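You operate a simulated robot arm through the tools that you are given. There is no shell and no other tool.

Carry out the task below with a simulated robot arm. There is one attempt and no reset: what you move stays moved.

JOB
Switch on station 29 and tune its teal and orange knobs to the green light.
Fine: free the grey lever and swing the camera in over the part; each knob shifts the other's best spot; other knobs stay.

The check looks at the end state, three seconds after you hand in, the way a careful person would. Anything else that was tipped, shoved, dropped, spilled or broken makes it a failure.

ROBOT AND FRAMES
A 7-joint arm with a two-finger parallel gripper, fixed in place. Base frame: the origin is on the floor under the middle of its stand, x ahead of it, y to its left, z up; the work surface is at about z = 0.76. Lengths are in m, angles in rad, forces in N, time in s.
With the tool pointing down near the work surface it reaches from about 0.34 to 0.86 m from the base axis. Its first joint turns from -2.897 to 2.897 rad. Payload 3.43 kg.
The tool frame sits at the grasp point between the pads (the TCP): z along the fingers, y along the line on which they close. The tips reach 0.034 m beyond it. The gripper opens to 0.128 m. The fingers are 0.024 m wide and 0.012 m thick; the gripper's body (0.048 by 0.13 m) begins 0.096 m behind the TCP.
Orientation is that of the tool frame in the base frame, as a unit quaternion [x, y, z, w]. With the fingers straight down and closing along the base's y, the tool's x points along the base's -x, its y along +y and its z along -z.

CONTROLS
- The arm moves only by the tool step_arm. Its argument "targets" is a list that holds one entry, the list of rows, each a list of 7 numbers: the turn, a rotation vector about the tool's x, y, z in units of 60 degrees (1.0 is 60 degrees), then the shift along the tool's x, y, z in units of 500 mm (1.0 is 500 mm), then the closure in counts, from 0 (fully open) to 255 (shut). In form: [[[rx, ry, rz, dx, dy, dz, claw], ...]]. A call has 1 to 20 rows; each row is the pose to reach, as a shift and turn from the pose commanded when the call began, along the tool's axes at that moment. A call with a number of a shift or a turn outside -1 to 1 is refused whole. A row lasts 0.2 s, in which the tool goes at most 0.05 m and 0.15 rad; a call with a longer step from one row to the next is refused whole, and so is a gripper value outside its range. A pose out of reach is approached as far as the arm can. The call stops where the force on the tool passes 90 N (or 10 N more than at its start, if that is more) or the arm is blocked; 0.2 s more then pass. The fingers move at their own pace (about 0.153 m/s each) and stop on an object; they squeeze with about 22 N. The grip force told is the motor's: it shows also when the fingers shut on nothing. Time passes only in rows, and 0.2 s behind the last, so rows that repeat a pose let the fingers close. The reply holds the time, the measured pose of the TCP, the force on the tool along the base axes, the opening and the grip force, in the units named above and with some noise, with the torque about the TCP (base axes, N m) and any sound that the robot's microphone picked up.
- Cameras (640 x 400 px; columns grow to the right, rows downward): "scene" is fixed at [0.2203, -0.4993, 1.492]; the picture's right is [0.11, -0.99, 0.00], its down [-0.88, -0.10, -0.46] and it looks along [0.46, 0.05, -0.89] (base axes); focal length 228 px, centre (320, 200). "wrist" rides on the gripper at [0.076, -0.011, -0.16] in the tool frame; the picture's right is [0.15, 0.99, 0.00], its down [-0.88, 0.13, -0.46] and it looks along [-0.45, 0.07, 0.89] (tool axes); focal length 234 px, centre (320, 200). There is no depth. A picture from a camera that has moved, and an enlarged one, comes with that camera's place and axes in the base frame and with its lens.
- snapshot(camera): a new picture of that camera. The clock stands still meanwhile.
- close_up(camera, box): a new picture of the part [left, top, right, bottom] of that camera's present view, enlarged. The clock stands still meanwhile.
- sign_off(): hands the job in; it is judged then, once.

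Places have to be worked out from the pictures, the camera data and where the tool is seen. Open the gripper and draw the arm clear of the work before you hand the job in, unless the task says otherwise.

The tools are called after ">>>" as a command line: name --argument value ..., lists and objects as JSON in quotes. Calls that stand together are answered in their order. step_arm: Moves the arm, as the interface text tells. Its arguments: {"type":"object","properties":{"targets":{"type":"array"}},"required":["targets"]} The other tools are called the same way: snapshot (camera) takes a picture; close_up (camera, box) takes an enlarged picture of a part of a camera's view; sign_off () hands the job in.

At the start:

```text
time: 0.0
ee_pos: [0.3835, -0.403, 1.2602]
orientation: [0.0, 1.0, 0.001, -0.001]
contact_force: [0.1, -0.4, 0.7]
torque: [-0.04, 0.0, 0.01]
grip_width: 0.1276
gripper_force: 0.1
```

scene: 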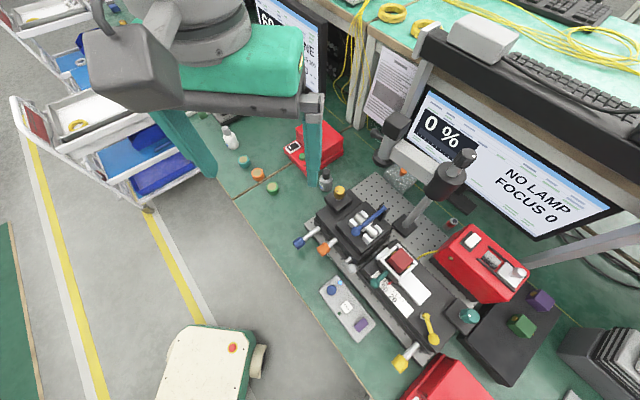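
wrist: 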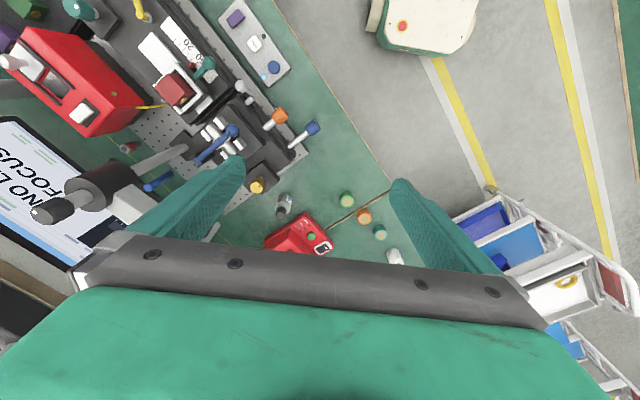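

I start by looking closer at the scene to identify the station, its power switch, grey lever, camera and knobs.

>>> close_up --camera "scene" --box '[280, 160, 440, 260]'

>>> close_up --camera "scene" --box '[400, 200, 560, 300]'

>>> close_up --camera "scene" --box '[300, 250, 460, 350]'

>>> close_up --camera "scene" --box '[360, 300, 520, 400]'

>>> close_up --camera "scene" --box '[360, 60, 620, 240]'

>>> close_up --camera "scene" --box '[190, 90, 350, 210]'

```text
4.00 times, centred on (360, 210) of scene
camera zoom: at [0.2203, -0.4993, 1.492], right [0.11, -0.99, 0.0], down [-0.88, -0.1, -0.46], along [0.46, 0.05, -0.89], focal length 914 px, centre (160, 160)
```

zoom: 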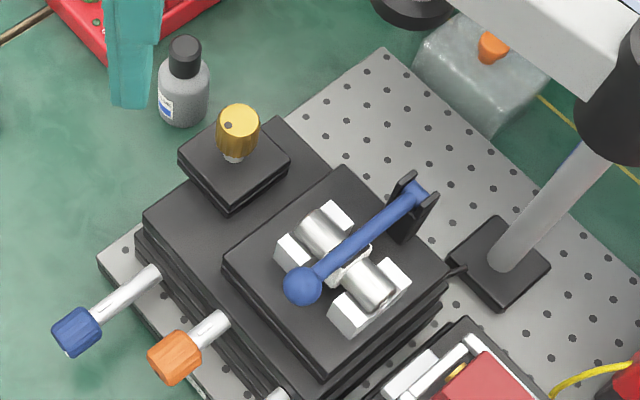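

```text
4.00 times, centred on (480, 250) of scene
camera zoom: at [0.2203, -0.4993, 1.492], right [0.11, -0.99, 0.0], down [-0.88, -0.1, -0.46], along [0.46, 0.05, -0.89], focal length 914 px, centre (-320, 0)
```

zoom: 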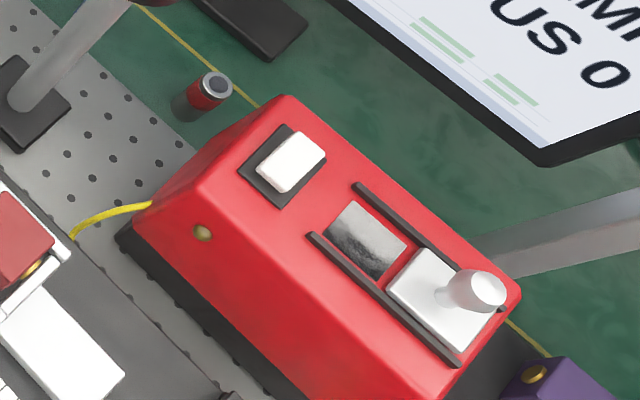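

```text
4.00 times, centred on (380, 300) of scene
camera zoom: at [0.2203, -0.4993, 1.492], right [0.11, -0.99, 0.0], down [-0.88, -0.1, -0.46], along [0.46, 0.05, -0.89], focal length 914 px, centre (80, -200)
```

zoom: 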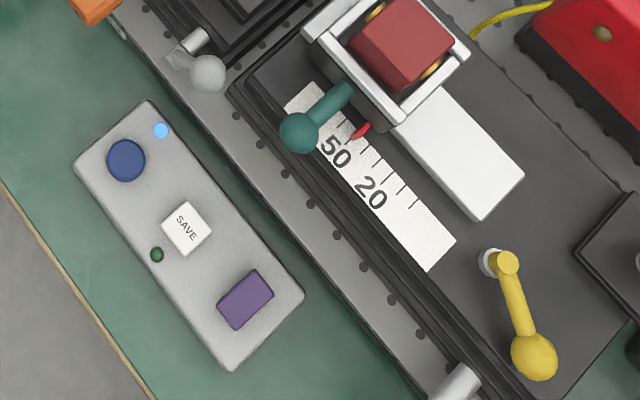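

```text
4.00 times, centred on (440, 350) of scene
camera zoom: at [0.2203, -0.4993, 1.492], right [0.11, -0.99, 0.0], down [-0.88, -0.1, -0.46], along [0.46, 0.05, -0.89], focal length 914 px, centre (-160, -400)
```

zoom: 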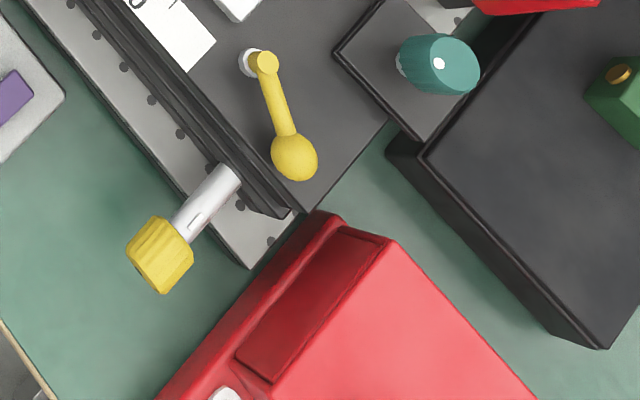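

```text
2.22 times, centred on (490, 150) of scene
camera zoom: at [0.2203, -0.4993, 1.492], right [0.11, -0.99, 0.0], down [-0.88, -0.1, -0.46], along [0.46, 0.05, -0.89], focal length 508 px, centre (-58, 311)
```

zoom: 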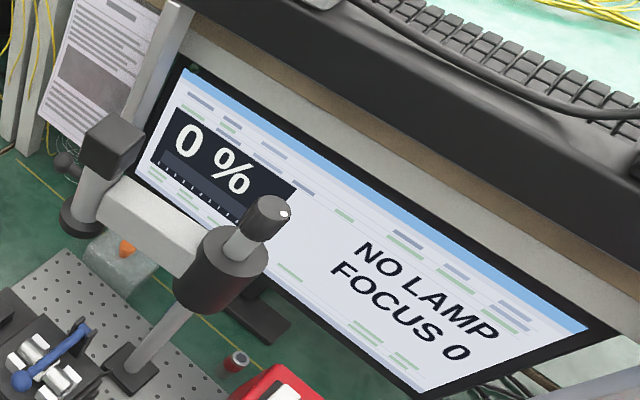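

```text
3.33 times, centred on (270, 150) of scene
camera zoom: at [0.2203, -0.4993, 1.492], right [0.11, -0.99, 0.0], down [-0.88, -0.1, -0.46], along [0.46, 0.05, -0.89], focal length 762 px, centre (487, 367)
```

zoom: 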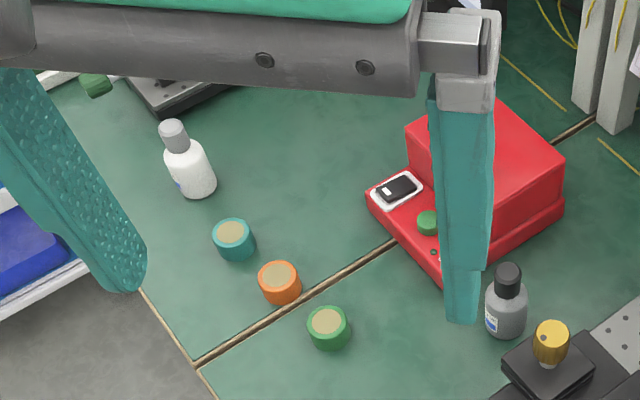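

The station has many parts; I look at the same items from the wrist camera, enlarged, before moving.

>>> close_up --camera "wrist" --box '[160, 60, 320, 200]'

>>> close_up --camera "wrist" --box '[0, 0, 200, 130]'

>>> close_up --camera "wrist" --box '[120, 0, 320, 130]'

>>> close_up --camera "scene" --box '[240, 0, 420, 110]'

>>> close_up --camera "scene" --box '[360, 90, 500, 190]'

>>> close_up --camera "scene" --box '[480, 280, 640, 400]'

```text
2.86 times, centred on (240, 130) of wrist
camera zoom: at [0.31, -0.4139, 1.4197], right [-0.15, 0.99, 0.0], down [0.88, 0.13, 0.46], along [0.45, 0.07, -0.89], focal length 669 px, centre (549, 400)
```

zoom: 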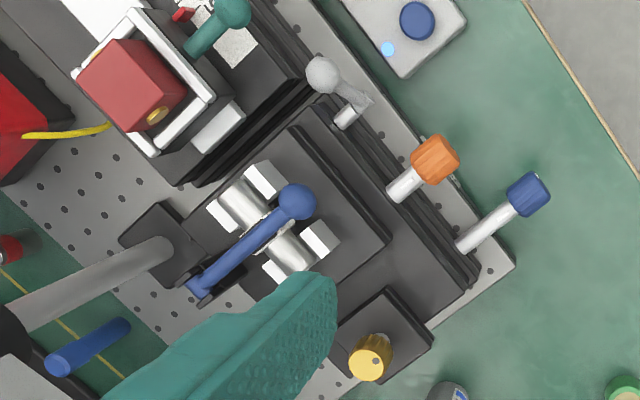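

```text
3.08 times, centred on (100, 65) of wrist
camera zoom: at [0.31, -0.4139, 1.4197], right [-0.15, 0.99, 0.0], down [0.88, 0.13, 0.46], along [0.45, 0.07, -0.89], focal length 720 px, centre (997, 615)
```

zoom: 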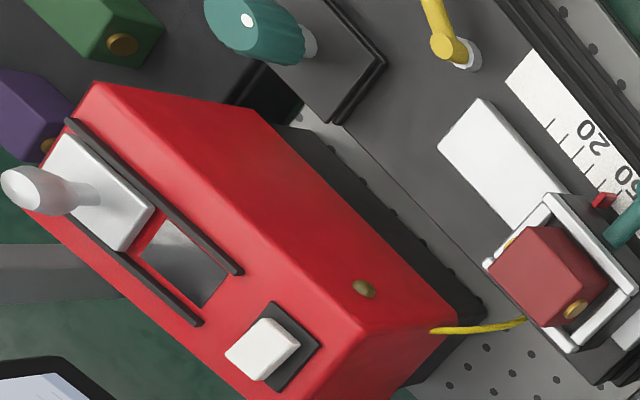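

```text
3.08 times, centred on (220, 65) of wrist
camera zoom: at [0.31, -0.4139, 1.4197], right [-0.15, 0.99, 0.0], down [0.88, 0.13, 0.46], along [0.45, 0.07, -0.89], focal length 720 px, centre (628, 615)
```

zoom: 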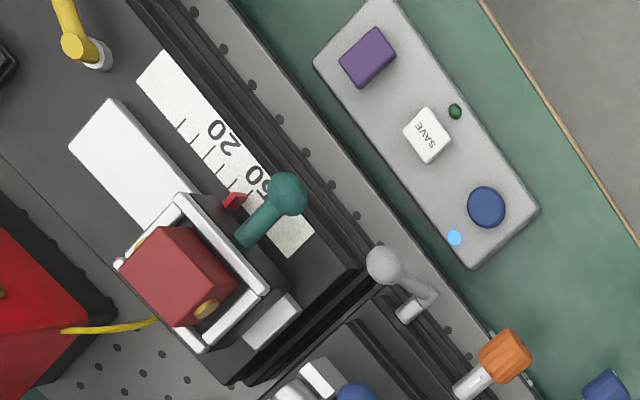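

```text
3.56 times, centred on (330, 55) of scene
camera zoom: at [0.2203, -0.4993, 1.492], right [0.11, -0.99, 0.0], down [-0.88, -0.1, -0.46], along [0.46, 0.05, -0.89], focal length 812 px, centre (284, 716)
```

zoom: 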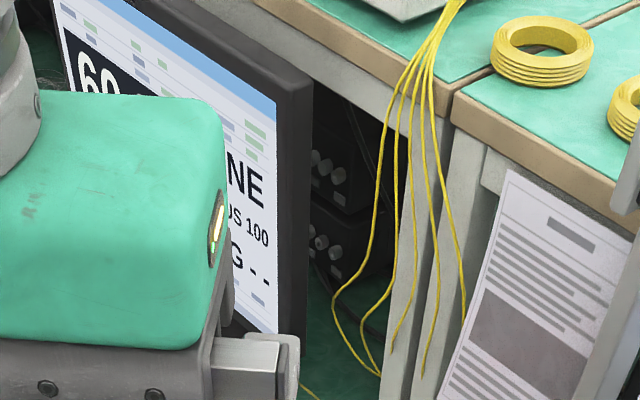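

```text
4.00 times, centred on (430, 140) of scene
camera zoom: at [0.2203, -0.4993, 1.492], right [0.11, -0.99, 0.0], down [-0.88, -0.1, -0.46], along [0.46, 0.05, -0.89], focal length 914 px, centre (-120, 440)
```

zoom: 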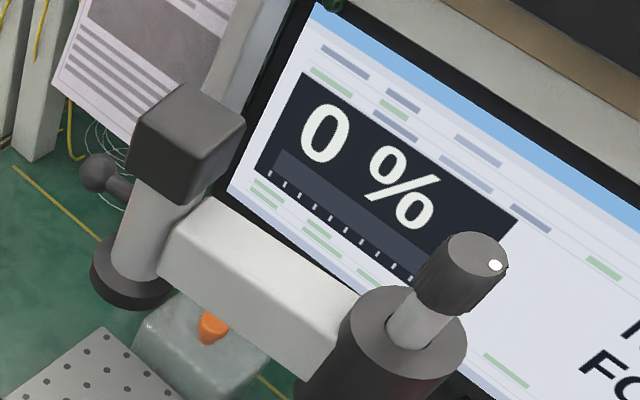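

```text
3.33 times, centred on (560, 340) of scene
camera zoom: at [0.2203, -0.4993, 1.492], right [0.11, -0.99, 0.0], down [-0.88, -0.1, -0.46], along [0.46, 0.05, -0.89], focal length 762 px, centre (-480, -267)
```

zoom: 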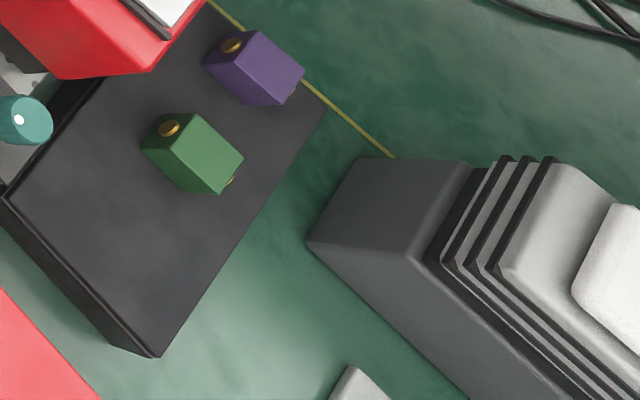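

The layout seems to be: a pole with a swing arm carrying the camera (now swung out to the rear), a red lamp box with a white rocker, a left stage (blue/orange/gold knobs, blue lever, light-grey ball lever) and a right stage (yellow knob, teal knob). I move the wrist camera over the station, staying high, to see the details and look for the station number.

>>> step_arm --targets '[[[0, 0, 0.1, -0.005, -0.045, 0, 0], [0, 0, 0.2, -0.01, -0.09, 0, 0], [0, 0, 0.3, -0.015, -0.135, 0, 0], [0, 0, 0.4, -0.02, -0.18, 0, 0], [0, 0, 0.5, -0.025, -0.225, 0, 0], [0, 0, 0.6, -0.03, -0.27, 0, 0], [0, 0, 0.7, -0.033, -0.314, 0, 0]]]'

>>> snapshot --camera "wrist"

>>> snapshot --camera "scene"

```text
time: 1.6
ee_pos: [0.4009, -0.5589, 1.2594]
orientation: [0.358, 0.934, 0.0, 0.0]
contact_force: [0.2, -1.0, 0.8]
torque: [-0.04, 0.05, 0.0]
grip_width: 0.1281
gripper_force: 0.1
```

```text
taken
camera wrist: at [0.339, -0.5168, 1.4193], right [0.55, 0.83, 0.0], down [0.74, -0.49, 0.46], along [0.38, -0.25, -0.89], focal length 234 px, centre (320, 200)
```

wrist: 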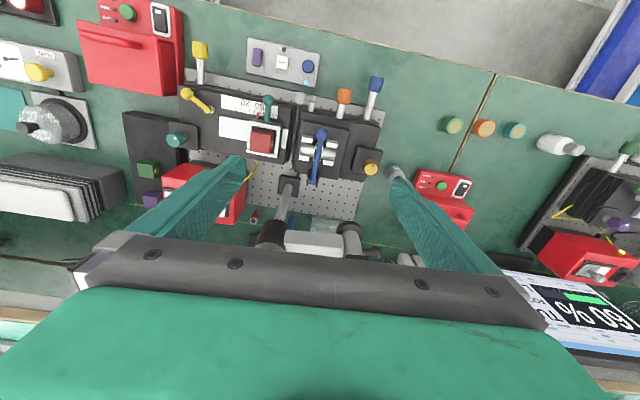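

```text
taken
```

scene: 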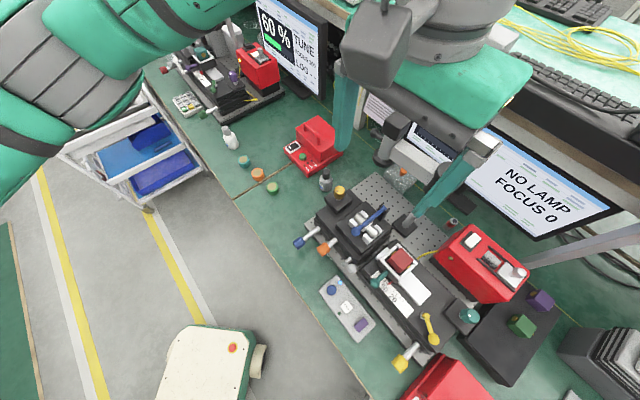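

The left station is running ("60 %, TUNE, FOCUS 100") and serves as a reference. I zoom in on both stations to look for numbers.

>>> close_up --camera "scene" --box '[150, 30, 310, 130]'

>>> close_up --camera "scene" --box '[240, 0, 340, 90]'

>>> close_up --camera "scene" --box '[270, 100, 390, 200]'

>>> close_up --camera "wrist" --box '[0, 0, 200, 120]'

>>> close_up --camera "wrist" --box '[120, 30, 280, 130]'

>>> close_up --camera "wrist" --box '[240, 60, 400, 160]'

>>> close_up --camera "wrist" --box '[240, 160, 400, 260]'

>>> close_up --camera "wrist" --box '[480, 120, 640, 360]'

```text
4.00 times, centred on (230, 80) of scene
camera zoom: at [0.2203, -0.4993, 1.492], right [0.11, -0.99, 0.0], down [-0.88, -0.1, -0.46], along [0.46, 0.05, -0.89], focal length 914 px, centre (680, 680)
```

zoom: 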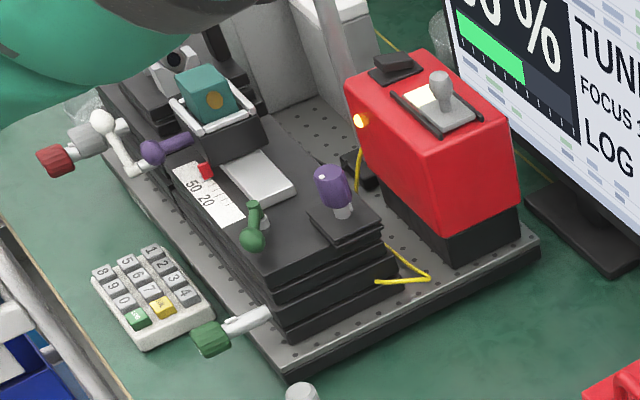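

```text
4.44 times, centred on (290, 45) of scene
camera zoom: at [0.2203, -0.4993, 1.492], right [0.11, -0.99, 0.0], down [-0.88, -0.1, -0.46], along [0.46, 0.05, -0.89], focal length 1016 px, centre (453, 889)
```

zoom: 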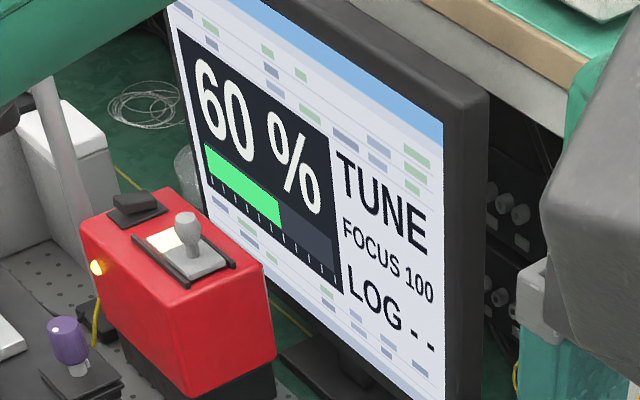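

```text
4.00 times, centred on (330, 150) of scene
camera zoom: at [0.2203, -0.4993, 1.492], right [0.11, -0.99, 0.0], down [-0.88, -0.1, -0.46], along [0.46, 0.05, -0.89], focal length 914 px, centre (280, 400)
```

zoom: 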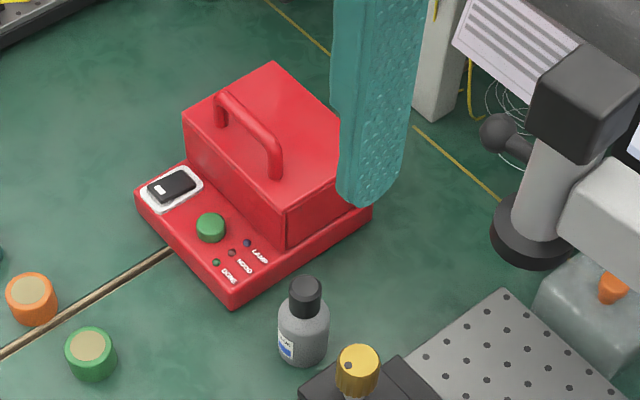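

```text
3.20 times, centred on (100, 60) of wrist
camera zoom: at [0.339, -0.5168, 1.4193], right [0.55, 0.83, 0.0], down [0.74, -0.49, 0.46], along [0.38, -0.25, -0.89], focal length 749 px, centre (1024, 648)
```

zoom: 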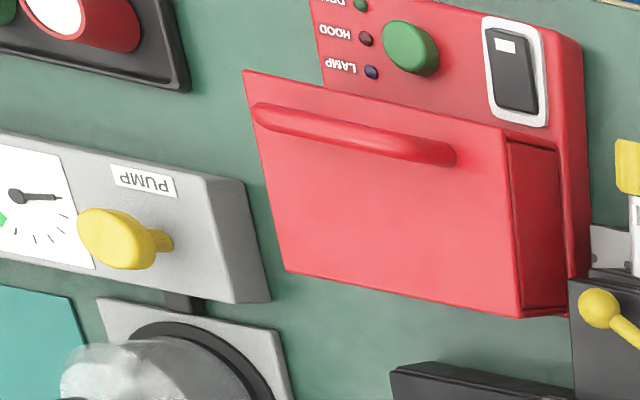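

```text
4.00 times, centred on (200, 80) of wrist
camera zoom: at [0.339, -0.5168, 1.4193], right [0.55, 0.83, 0.0], down [0.74, -0.49, 0.46], along [0.38, -0.25, -0.89], focal length 937 px, centre (800, 680)
```

zoom: 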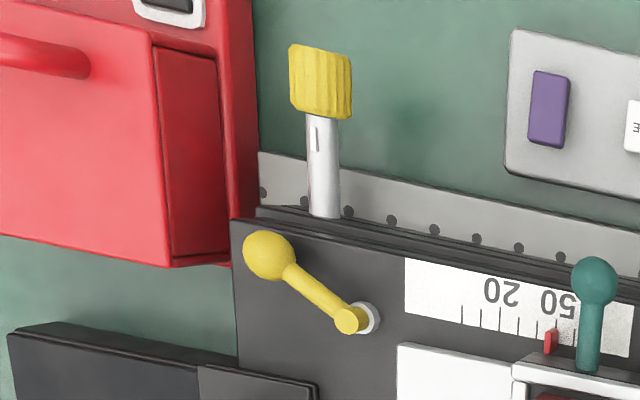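

```text
4.00 times, centred on (320, 110) of wrist
camera zoom: at [0.339, -0.5168, 1.4193], right [0.55, 0.83, 0.0], down [0.74, -0.49, 0.46], along [0.38, -0.25, -0.89], focal length 937 px, centre (320, 560)
```

zoom: 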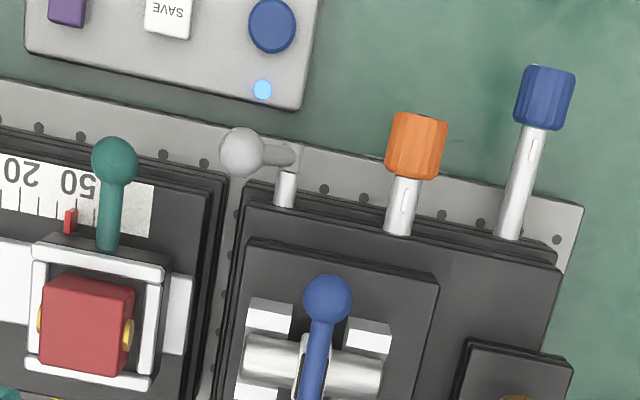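

```text
4.00 times, centred on (320, 210) of wrist
camera zoom: at [0.339, -0.5168, 1.4193], right [0.55, 0.83, 0.0], down [0.74, -0.49, 0.46], along [0.38, -0.25, -0.89], focal length 937 px, centre (320, 160)
```

zoom: 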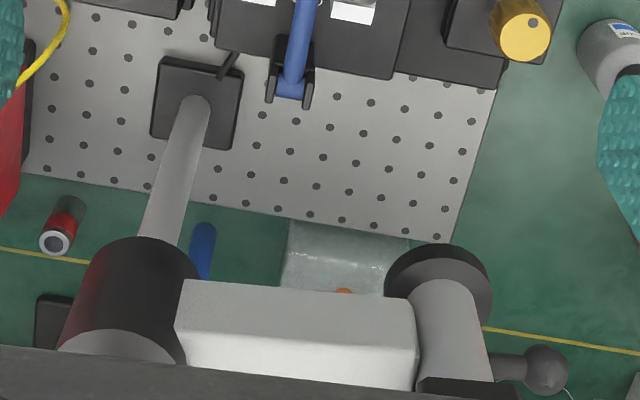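

```text
1.67 times, centred on (560, 240) of wrist
camera zoom: at [0.339, -0.5168, 1.4193], right [0.55, 0.83, 0.0], down [0.74, -0.49, 0.46], along [0.38, -0.25, -0.89], focal length 390 px, centre (-80, 133)
```

zoom: 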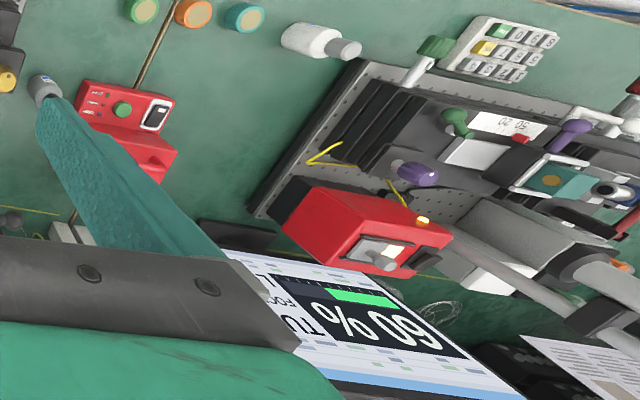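

Both stations are of the same type; only the near one has teal and orange knobs, and its grey ball lever points sideways while the running station's equivalent lever points up. I tilt and lower the wrist camera to see the fronts of the stage, lamp box and camera stand.

>>> step_arm --targets '[[[0, -0.1, 0, 0.042, 0.005, 0.044, 0], [0, -0.2, 0, 0.084, 0.01, 0.088, 0], [0, -0.3, 0, 0.126, 0.015, 0.132, 0], [0, -0.4, 0, 0.168, 0.02, 0.176, 0], [0, -0.5, 0, 0.21, 0.025, 0.22, 0]]]'

>>> snapshot --camera "wrist"

>>> snapshot --camera "scene"

```text
time: 2.8
ee_pos: [0.3318, -0.4803, 1.1478]
orientation: [0.345, 0.902, -0.093, 0.243]
contact_force: [-0.8, 0.6, 0.1]
torque: [0.04, -0.01, 0.03]
grip_width: 0.1281
gripper_force: 0.0
```

```text
taken
camera wrist: at [0.2172, -0.3911, 1.2487], right [0.57, 0.82, -0.07], down [0.48, -0.26, 0.84], along [0.67, -0.51, -0.54], focal length 234 px, centre (320, 200)
```

wrist: 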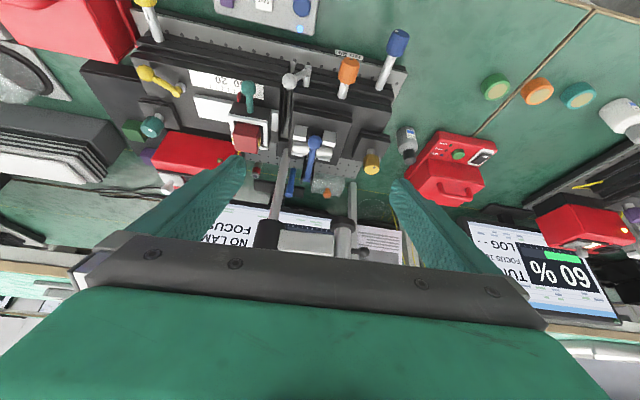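

```text
taken
```

scene: 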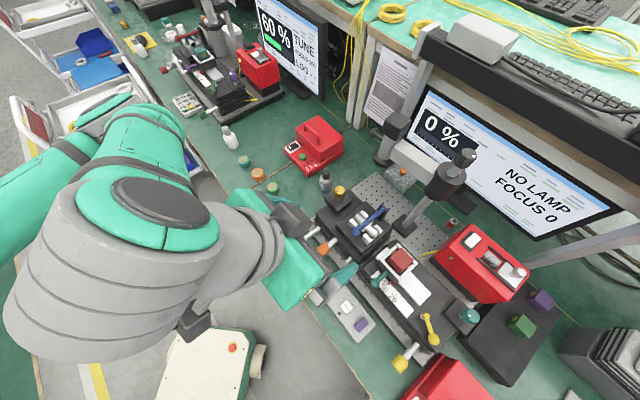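

There is a small label on the front edge of the breadboard. I zoom in on that, the levers and the lamp box.

>>> close_up --camera "wrist" --box '[270, 20, 430, 120]'

>>> close_up --camera "wrist" --box '[80, 60, 240, 200]'

>>> close_up --camera "wrist" --box '[200, 80, 340, 180]'

>>> close_up --camera "wrist" --box '[230, 140, 410, 260]'

>>> close_up --camera "scene" --box '[150, 0, 310, 120]'

>>> close_up --camera "scene" --box '[360, 90, 500, 240]'

```text
4.00 times, centred on (350, 70) of wrist
camera zoom: at [0.2172, -0.3911, 1.2487], right [0.57, 0.82, -0.07], down [0.48, -0.26, 0.84], along [0.67, -0.51, -0.54], focal length 937 px, centre (200, 720)
```

zoom: 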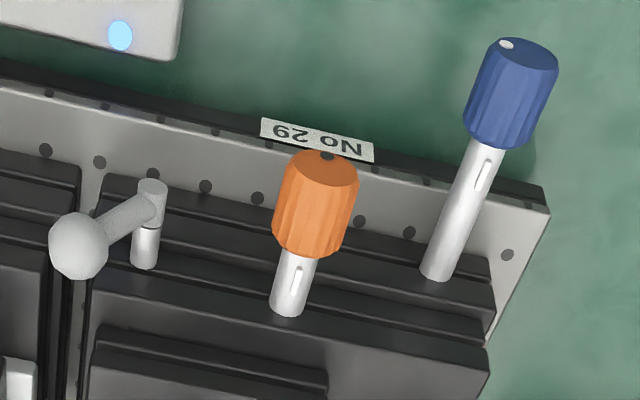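

```text
2.86 times, centred on (160, 130) of wrist
camera zoom: at [0.2172, -0.3911, 1.2487], right [0.57, 0.82, -0.07], down [0.48, -0.26, 0.84], along [0.67, -0.51, -0.54], focal length 669 px, centre (777, 400)
```

zoom: 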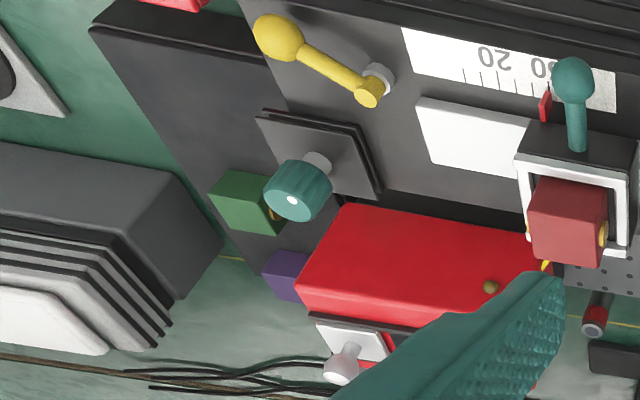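

```text
4.00 times, centred on (270, 130) of wrist
camera zoom: at [0.2172, -0.3911, 1.2487], right [0.57, 0.82, -0.07], down [0.48, -0.26, 0.84], along [0.67, -0.51, -0.54], focal length 937 px, centre (520, 480)
```

zoom: 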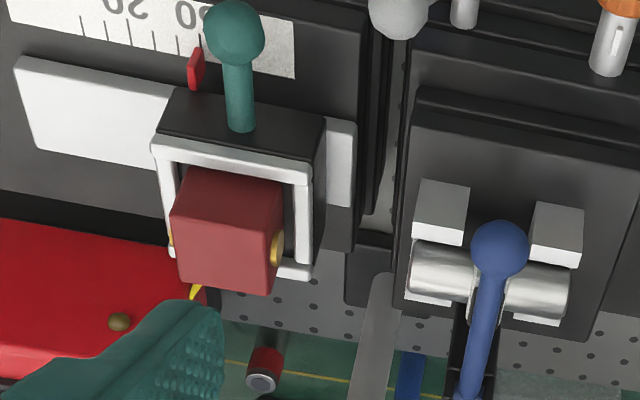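

```text
3.33 times, centred on (320, 200) of wrist
camera zoom: at [0.2172, -0.3911, 1.2487], right [0.57, 0.82, -0.07], down [0.48, -0.26, 0.84], along [0.67, -0.51, -0.54], focal length 781 px, centre (320, 200)
```

zoom: 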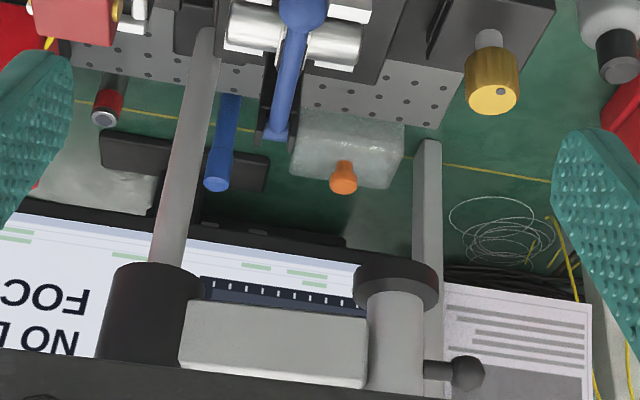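

```text
3.33 times, centred on (230, 60) of scene
camera zoom: at [0.2203, -0.4993, 1.492], right [0.11, -0.99, 0.0], down [-0.88, -0.1, -0.46], along [0.46, 0.05, -0.89], focal length 762 px, centre (620, 667)
```

zoom: 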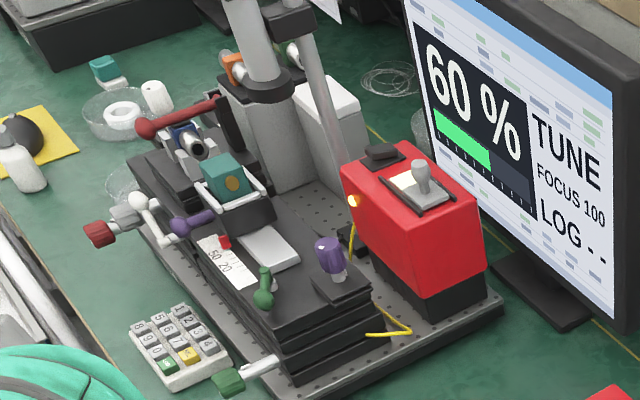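

```text
2.67 times, centred on (430, 165) of scene
camera zoom: at [0.2203, -0.4993, 1.492], right [0.11, -0.99, 0.0], down [-0.88, -0.1, -0.46], along [0.46, 0.05, -0.89], focal length 609 px, centre (27, 293)
```

zoom: 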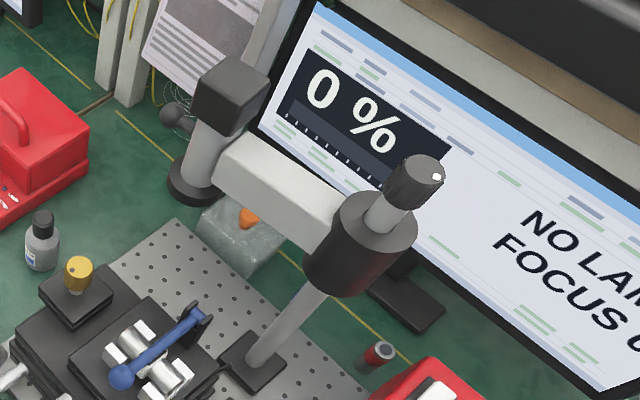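

The label "No 29" confirms this is the right station. Next I view the lamp box's rocker closely, moving high above and toward it.

>>> step_arm --targets '[[[0.025, 0, 0.043, -0.06, -0.045, 0.001, 0], [0.05, 0, 0.086, -0.12, -0.09, 0.002, 0], [0.075, 0, 0.13, -0.18, -0.137, 0.002, 0], [0.1, 0, 0.173, -0.24, -0.183, 0.003, 0], [0.125, 0, 0.216, -0.3, -0.229, 0.004, 0], [0.15, 0, 0.26, -0.36, -0.275, 0.005, 0], [0.175, 0, 0.303, -0.416, -0.318, 0.005, 0]]]'

>>> snapshot --camera "wrist"

>>> snapshot --camera "scene"

```text
time: 4.4
ee_pos: [0.3583, -0.7189, 1.2543]
orientation: [0.505, 0.824, -0.135, 0.22]
contact_force: [0.5, 0.2, -0.5]
torque: [-0.04, 0.03, -0.02]
grip_width: 0.1282
gripper_force: 0.1
```

```text
taken
camera wrist: at [0.2846, -0.5943, 1.3545], right [0.82, 0.56, -0.07], down [0.36, -0.42, 0.83], along [0.44, -0.71, -0.55], focal length 234 px, centre (320, 200)
```

wrist: 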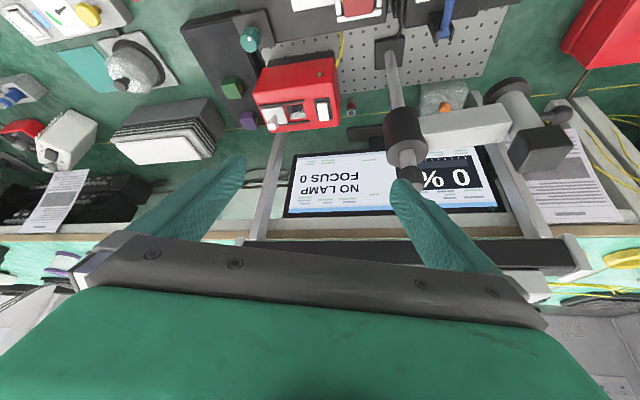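

```text
taken
```

scene: 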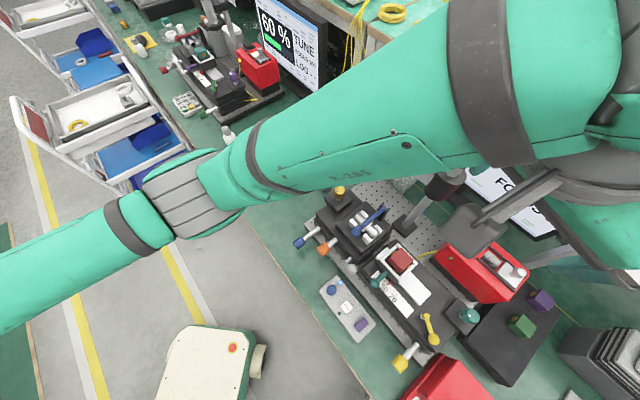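

>>> close_up --camera "wrist" --box '[240, 50, 360, 140]'

>>> close_up --camera "wrist" --box '[370, 40, 600, 190]'

>>> close_up --camera "wrist" --box '[180, 0, 300, 80]'

```text
4.44 times, centred on (300, 95) of wrist
camera zoom: at [0.2846, -0.5943, 1.3545], right [0.82, 0.56, -0.07], down [0.36, -0.42, 0.83], along [0.44, -0.71, -0.55], focal length 1041 px, centre (409, 667)
```

zoom: 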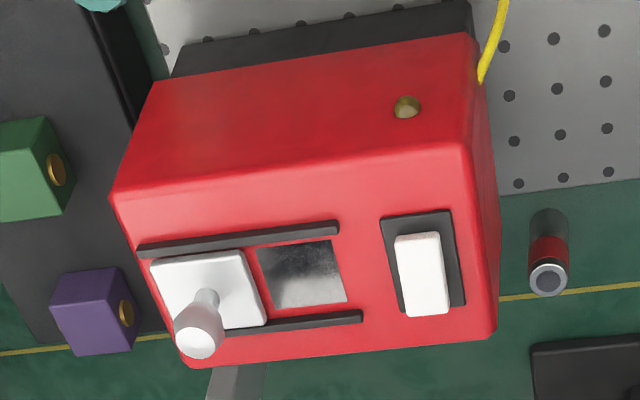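

```text
2.67 times, centred on (485, 115) of wrist
camera zoom: at [0.2846, -0.5943, 1.3545], right [0.82, 0.56, -0.07], down [0.36, -0.42, 0.83], along [0.44, -0.71, -0.55], focal length 624 px, centre (-120, 427)
```

zoom: 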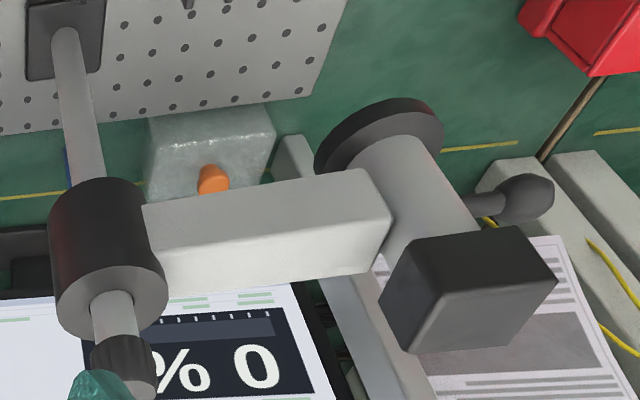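

```text
5.00 times, centred on (240, 40) of wrist
camera zoom: at [0.2846, -0.5943, 1.3545], right [0.82, 0.56, -0.07], down [0.36, -0.42, 0.83], along [0.44, -0.71, -0.55], focal length 1171 px, centre (720, 1000)
```

zoom: 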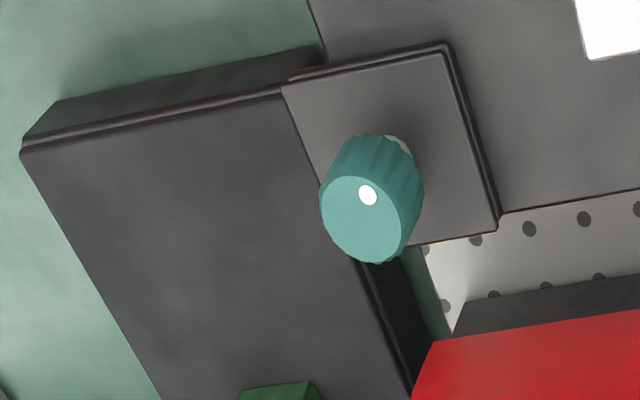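

The close-ups render true detail, so I zoom strongly onto the rocker, the hub/camera and the teal knob mark.

>>> close_up --camera "wrist" --box '[308, 92, 348, 122]'

>>> close_up --camera "wrist" --box '[490, 70, 580, 180]'

```text
13.33 times, centred on (328, 107) of wrist
camera zoom: at [0.2846, -0.5943, 1.3545], right [0.82, 0.56, -0.07], down [0.36, -0.42, 0.83], along [0.44, -0.71, -0.55], focal length 3122 px, centre (213, 1440)
```

zoom: 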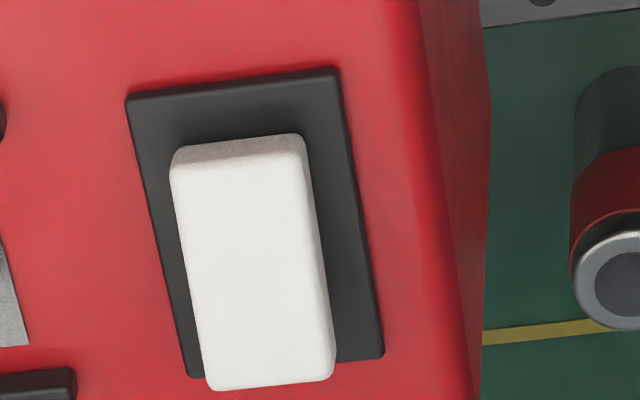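

```text
3.64 times, centred on (535, 125) of wrist
camera zoom: at [0.2846, -0.5943, 1.3545], right [0.82, 0.56, -0.07], down [0.36, -0.42, 0.83], along [0.44, -0.71, -0.55], focal length 852 px, centre (-462, 473)
```

zoom: 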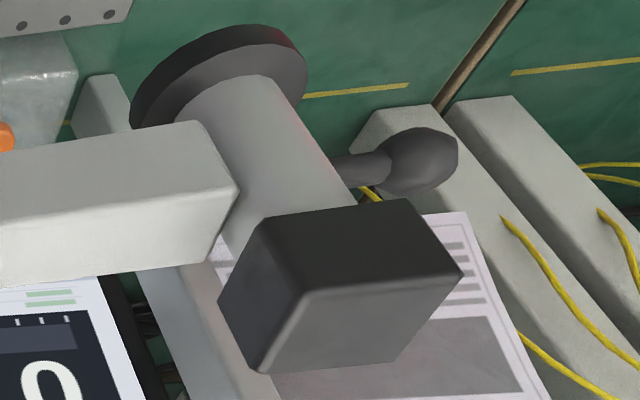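

The rocker is at about (0.432, -0.849, 0.953) with its far end raised, so I intend to push the far end down. To pass clear of the camera hub at (0.52, -0.74) I first shut the fingers and turn the tool a quarter turn so its narrow side faces the hub.

>>> step_arm --targets '[[[0, 0, -0.14, 0, 0, 0, 255], [0, 0, -0.28, 0, 0, 0, 255], [0, 0, -0.42, 0, 0, 0, 255], [0, 0, -0.56, 0, 0, 0, 255], [0, 0, -0.7, 0, 0, 0, 255], [0, 0, -0.84, 0, 0, 0, 255], [0, 0, -0.98, 0, 0, 0, 255]]]'

>>> step_arm --targets '[[[0, 0, -0.13, 0, 0, 0, 255], [0, 0, -0.26, 0, 0, 0, 255], [0, 0, -0.39, 0, 0, 0, 255], [0, 0, -0.52, 0, 0, 0, 255]]]'

>>> snapshot --camera "wrist"

>>> snapshot --camera "scene"

```text
time: 6.0
ee_pos: [0.3601, -0.7204, 1.2517]
orientation: [0.034, 0.965, -0.226, 0.126]
contact_force: [-0.1, -0.1, -0.1]
torque: [0.0, -0.02, 0.0]
grip_width: 0.0
gripper_force: 21.9
```

```text
time: 7.0
ee_pos: [0.3595, -0.7199, 1.2507]
orientation: [-0.227, 0.939, -0.252, 0.061]
contact_force: [-0.4, 0.3, -0.9]
torque: [0.02, 0.01, 0.01]
grip_width: 0.0
gripper_force: 22.0
```

```text
taken
camera wrist: at [0.262, -0.6916, 1.3956], right [-0.52, 0.69, -0.49], down [0.63, 0.71, 0.33], along [0.58, -0.14, -0.8], focal length 234 px, centre (320, 200)
```

wrist: 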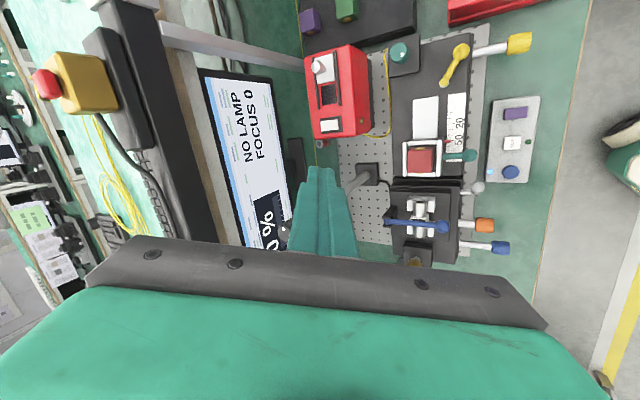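

```text
taken
```

scene: 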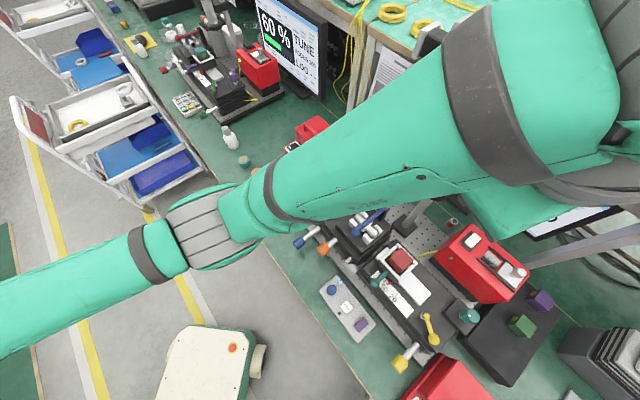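

The turn went fine. From this new viewpoint I zoom on the rocker to refine its place and tilt.

>>> close_up --camera "wrist" --box '[295, 105, 375, 155]'

>>> close_up --camera "wrist" --box '[380, 30, 540, 130]'

>>> close_up --camera "wrist" --box '[380, 160, 540, 270]'

```text
8.00 times, centred on (335, 130) of wrist
camera zoom: at [0.262, -0.6916, 1.3956], right [-0.52, 0.69, -0.49], down [0.63, 0.71, 0.33], along [0.58, -0.14, -0.8], focal length 1873 px, centre (200, 760)
```

zoom: 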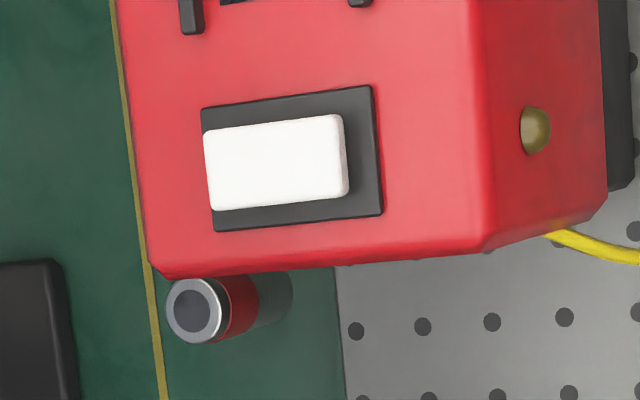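

```text
4.00 times, centred on (460, 80) of wrist
camera zoom: at [0.262, -0.6916, 1.3956], right [-0.52, 0.69, -0.49], down [0.63, 0.71, 0.33], along [0.58, -0.14, -0.8], focal length 937 px, centre (-240, 680)
```

zoom: 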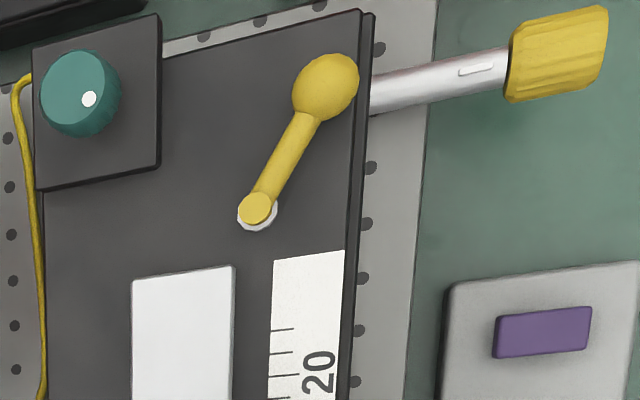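

```text
3.64 times, centred on (460, 215) of wrist
camera zoom: at [0.262, -0.6916, 1.3956], right [-0.52, 0.69, -0.49], down [0.63, 0.71, 0.33], along [0.58, -0.14, -0.8], focal length 852 px, centre (-189, 146)
```

zoom: 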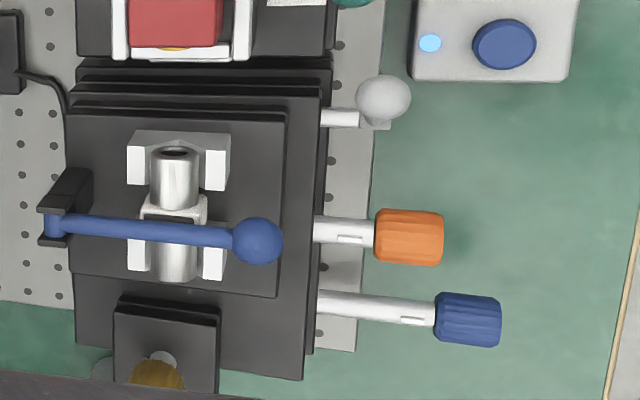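

Rays from three views agree: rocker centre (0.431, -0.850, 0.953), far end near (0.442, -0.862). I go to a hover about 6 cm above the far end, still in a free column beside the hub.

>>> step_arm --targets '[[[0, 0, 0, -0.002, -0.012, 0.08, 255], [0, 0, 0, -0.004, -0.024, 0.16, 255], [0, 0, 0, -0.007, -0.036, 0.24, 255], [0, 0, 0, -0.009, -0.048, 0.32, 255], [0, 0, 0, -0.011, -0.06, 0.4, 255], [0, 0, 0, -0.0134, -0.072, 0.4828, 255]]]'

>>> snapshot --camera "wrist"

>>> snapshot --camera "scene"

```text
time: 8.4
ee_pos: [0.4338, -0.8497, 1.0603]
orientation: [-0.226, 0.939, -0.251, 0.06]
contact_force: [-0.1, 0.7, 0.3]
torque: [-0.01, -0.03, -0.01]
grip_width: 0.0001
gripper_force: 22.3
```

```text
taken
camera wrist: at [0.3354, -0.8225, 1.2039], right [-0.52, 0.7, -0.5], down [0.63, 0.7, 0.33], along [0.58, -0.14, -0.8], focal length 234 px, centre (320, 200)
```

wrist: 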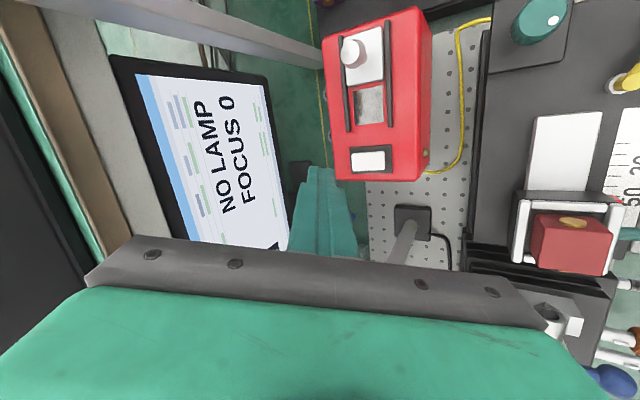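

```text
taken
```

scene: 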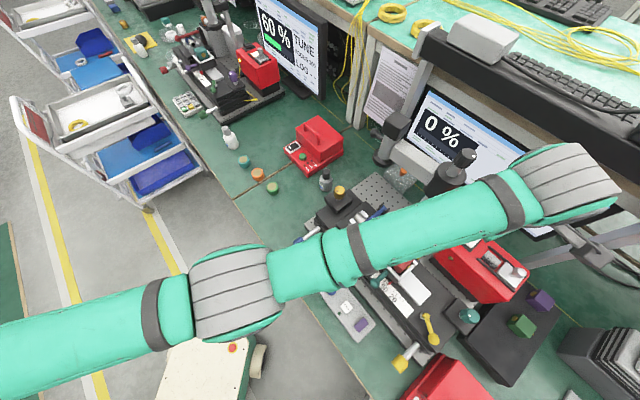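

The fingertip projection falls on the rocker's far end as planned. I lower straight down about 5 cm to just above it.

>>> step_arm --targets '[[[0, 0, 0, 0, 0.02, 0.0347, 255], [0, 0, 0, 0, 0.04, 0.0693, 255], [0, 0, 0, 0, 0.05, 0.0866, 255]]]'

>>> close_up --camera "wrist" --box '[280, 110, 440, 210]'

```text
time: 9.2
ee_pos: [0.4353, -0.8507, 1.0102]
orientation: [-0.227, 0.939, -0.252, 0.061]
contact_force: [-0.1, -0.1, 0.2]
torque: [-0.02, -0.04, -0.02]
grip_width: 0.0002
gripper_force: 22.1
```

```text
4.00 times, centred on (360, 160) of wrist
camera zoom: at [0.3365, -0.8231, 1.1538], right [-0.52, 0.7, -0.49], down [0.63, 0.7, 0.33], along [0.58, -0.14, -0.8], focal length 937 px, centre (160, 360)
```

zoom: 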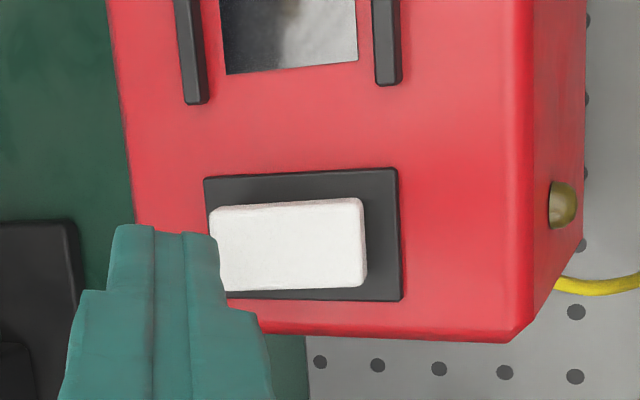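

The tip's near edge is just over the rocker's far end. I lower gently in 3 mm steps and watch the force and sound.

>>> step_arm --targets '[[[0, 0, 0, 0, 0.003, 0.0052, 255], [0, 0, 0, 0, 0.006, 0.0104, 255], [0, 0, 0, 0, 0.009, 0.0156, 255], [0, 0, 0, 0, 0.012, 0.0208, 255]]]'

>>> close_up --camera "wrist" --box '[280, 110, 440, 210]'

```text
time: 10.2
ee_pos: [0.4349, -0.851, 0.9973]
orientation: [-0.226, 0.939, -0.251, 0.061]
contact_force: [0.2, -0.1, 0.6]
torque: [0.0, -0.03, 0.02]
grip_width: 0.0001
gripper_force: 21.9
```

```text
4.00 times, centred on (360, 160) of wrist
camera zoom: at [0.3364, -0.8226, 1.1419], right [-0.52, 0.7, -0.49], down [0.63, 0.7, 0.33], along [0.58, -0.14, -0.8], focal length 937 px, centre (160, 360)
```

zoom: 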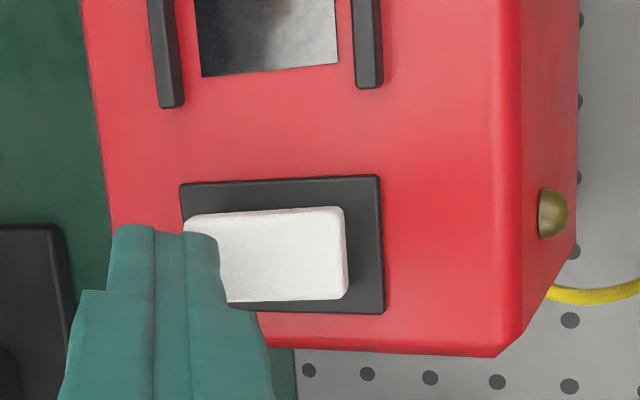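

Still no contact (force about zero), and the fingertip now overlaps the raised far end. I continue down gently.

>>> step_arm --targets '[[[0, 0, 0, 0, 0.003, 0.0052, 255], [0, 0, 0, 0, 0.006, 0.0104, 255], [0, 0, 0, 0, 0.009, 0.0156, 255], [0, 0, 0, 0, 0.012, 0.0208, 255]]]'

>>> close_up --camera "wrist" --box '[280, 110, 440, 210]'

```text
time: 11.2
ee_pos: [0.4359, -0.8508, 0.9889]
orientation: [-0.226, 0.938, -0.254, 0.061]
contact_force: [2.1, -1.8, 6.7]
torque: [-0.14, -0.03, 0.05]
grip_width: 0.0002
gripper_force: 21.9
```

```text
4.00 times, centred on (360, 160) of wrist
camera zoom: at [0.3376, -0.823, 1.1321], right [-0.52, 0.69, -0.5], down [0.63, 0.71, 0.33], along [0.58, -0.14, -0.8], focal length 937 px, centre (160, 360)
```

zoom: 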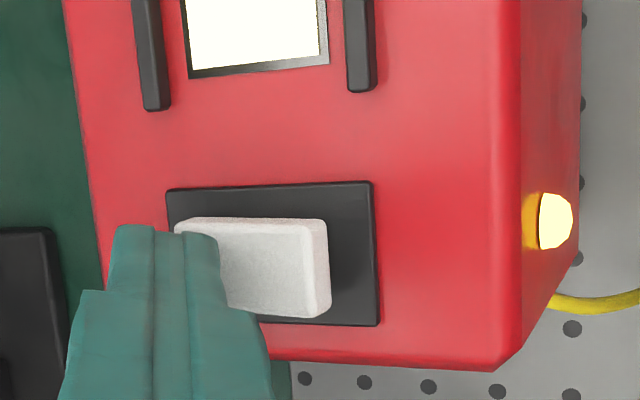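

The lamp lit and the box LED is on; the rocker is flipped. I lift straight up and look at the monitor.

>>> step_arm --targets '[[[0, 0, 0, 0, -0.01, -0.0173, 255], [0, 0, 0, 0, -0.05, -0.0866, 255], [0, 0, 0, 0, -0.1, -0.1733, 255], [0, 0, 0, 0, -0.14, -0.2426, 255]]]'

>>> snapshot --camera "scene"

>>> snapshot --camera "wrist"

```text
time: 12.2
ee_pos: [0.4348, -0.8516, 1.1238]
orientation: [-0.225, 0.939, -0.251, 0.061]
contact_force: [1.2, -0.1, -0.1]
torque: [-0.02, -0.01, -0.04]
grip_width: 0.0
gripper_force: 22.3
```

```text
taken
```

scene: 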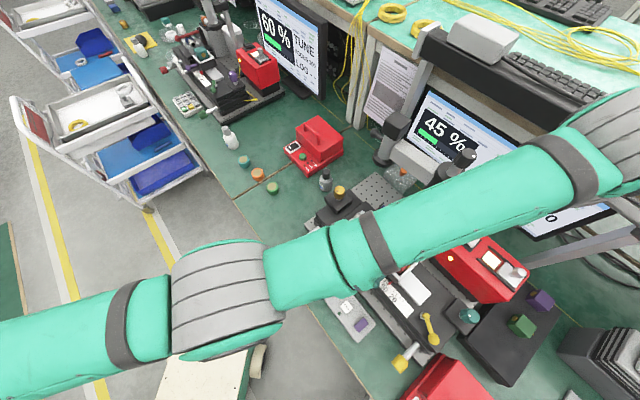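

```text
taken
camera wrist: at [0.337, -0.8243, 1.2685], right [-0.52, 0.7, -0.49], down [0.63, 0.7, 0.33], along [0.58, -0.14, -0.8], focal length 234 px, centre (320, 200)
```

wrist: 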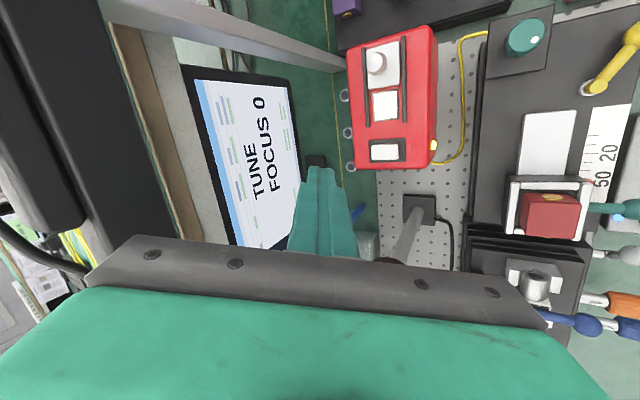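

Station 29's monitor now says "45 %, TUNE, FOCUS 0". Next is the grey lever: its pivot is at about (0.361, -0.549, 0.863) and its ball at (0.344, -0.566, 0.897), leaning ~35° right, while the running station's leans the other way. I back off toward the robot, turning the tool back to vertical in two stages.

>>> step_arm --targets '[[[-0.043, 0.032, 0.117, -0.001, 0.042, -0.045, 255], [-0.086, 0.063, 0.235, -0.002, 0.084, -0.09, 255], [-0.13, 0.095, 0.352, -0.003, 0.125, -0.136, 255], [-0.173, 0.126, 0.47, -0.004, 0.167, -0.182, 255], [-0.216, 0.158, 0.587, -0.005, 0.209, -0.227, 255]]]'

>>> snapshot --camera "scene"

```text
time: 13.4
ee_pos: [0.3718, -0.7185, 1.1715]
orientation: [0.084, 0.987, -0.133, 0.032]
contact_force: [1.0, 0.1, 0.2]
torque: [-0.09, 0.06, 0.01]
grip_width: 0.0002
gripper_force: 22.5
```

```text
taken
```

scene: 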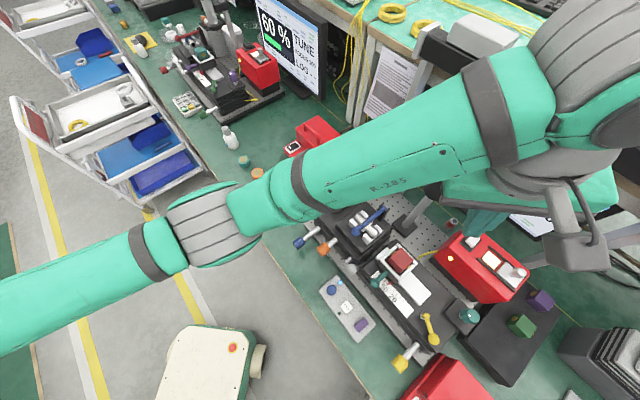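

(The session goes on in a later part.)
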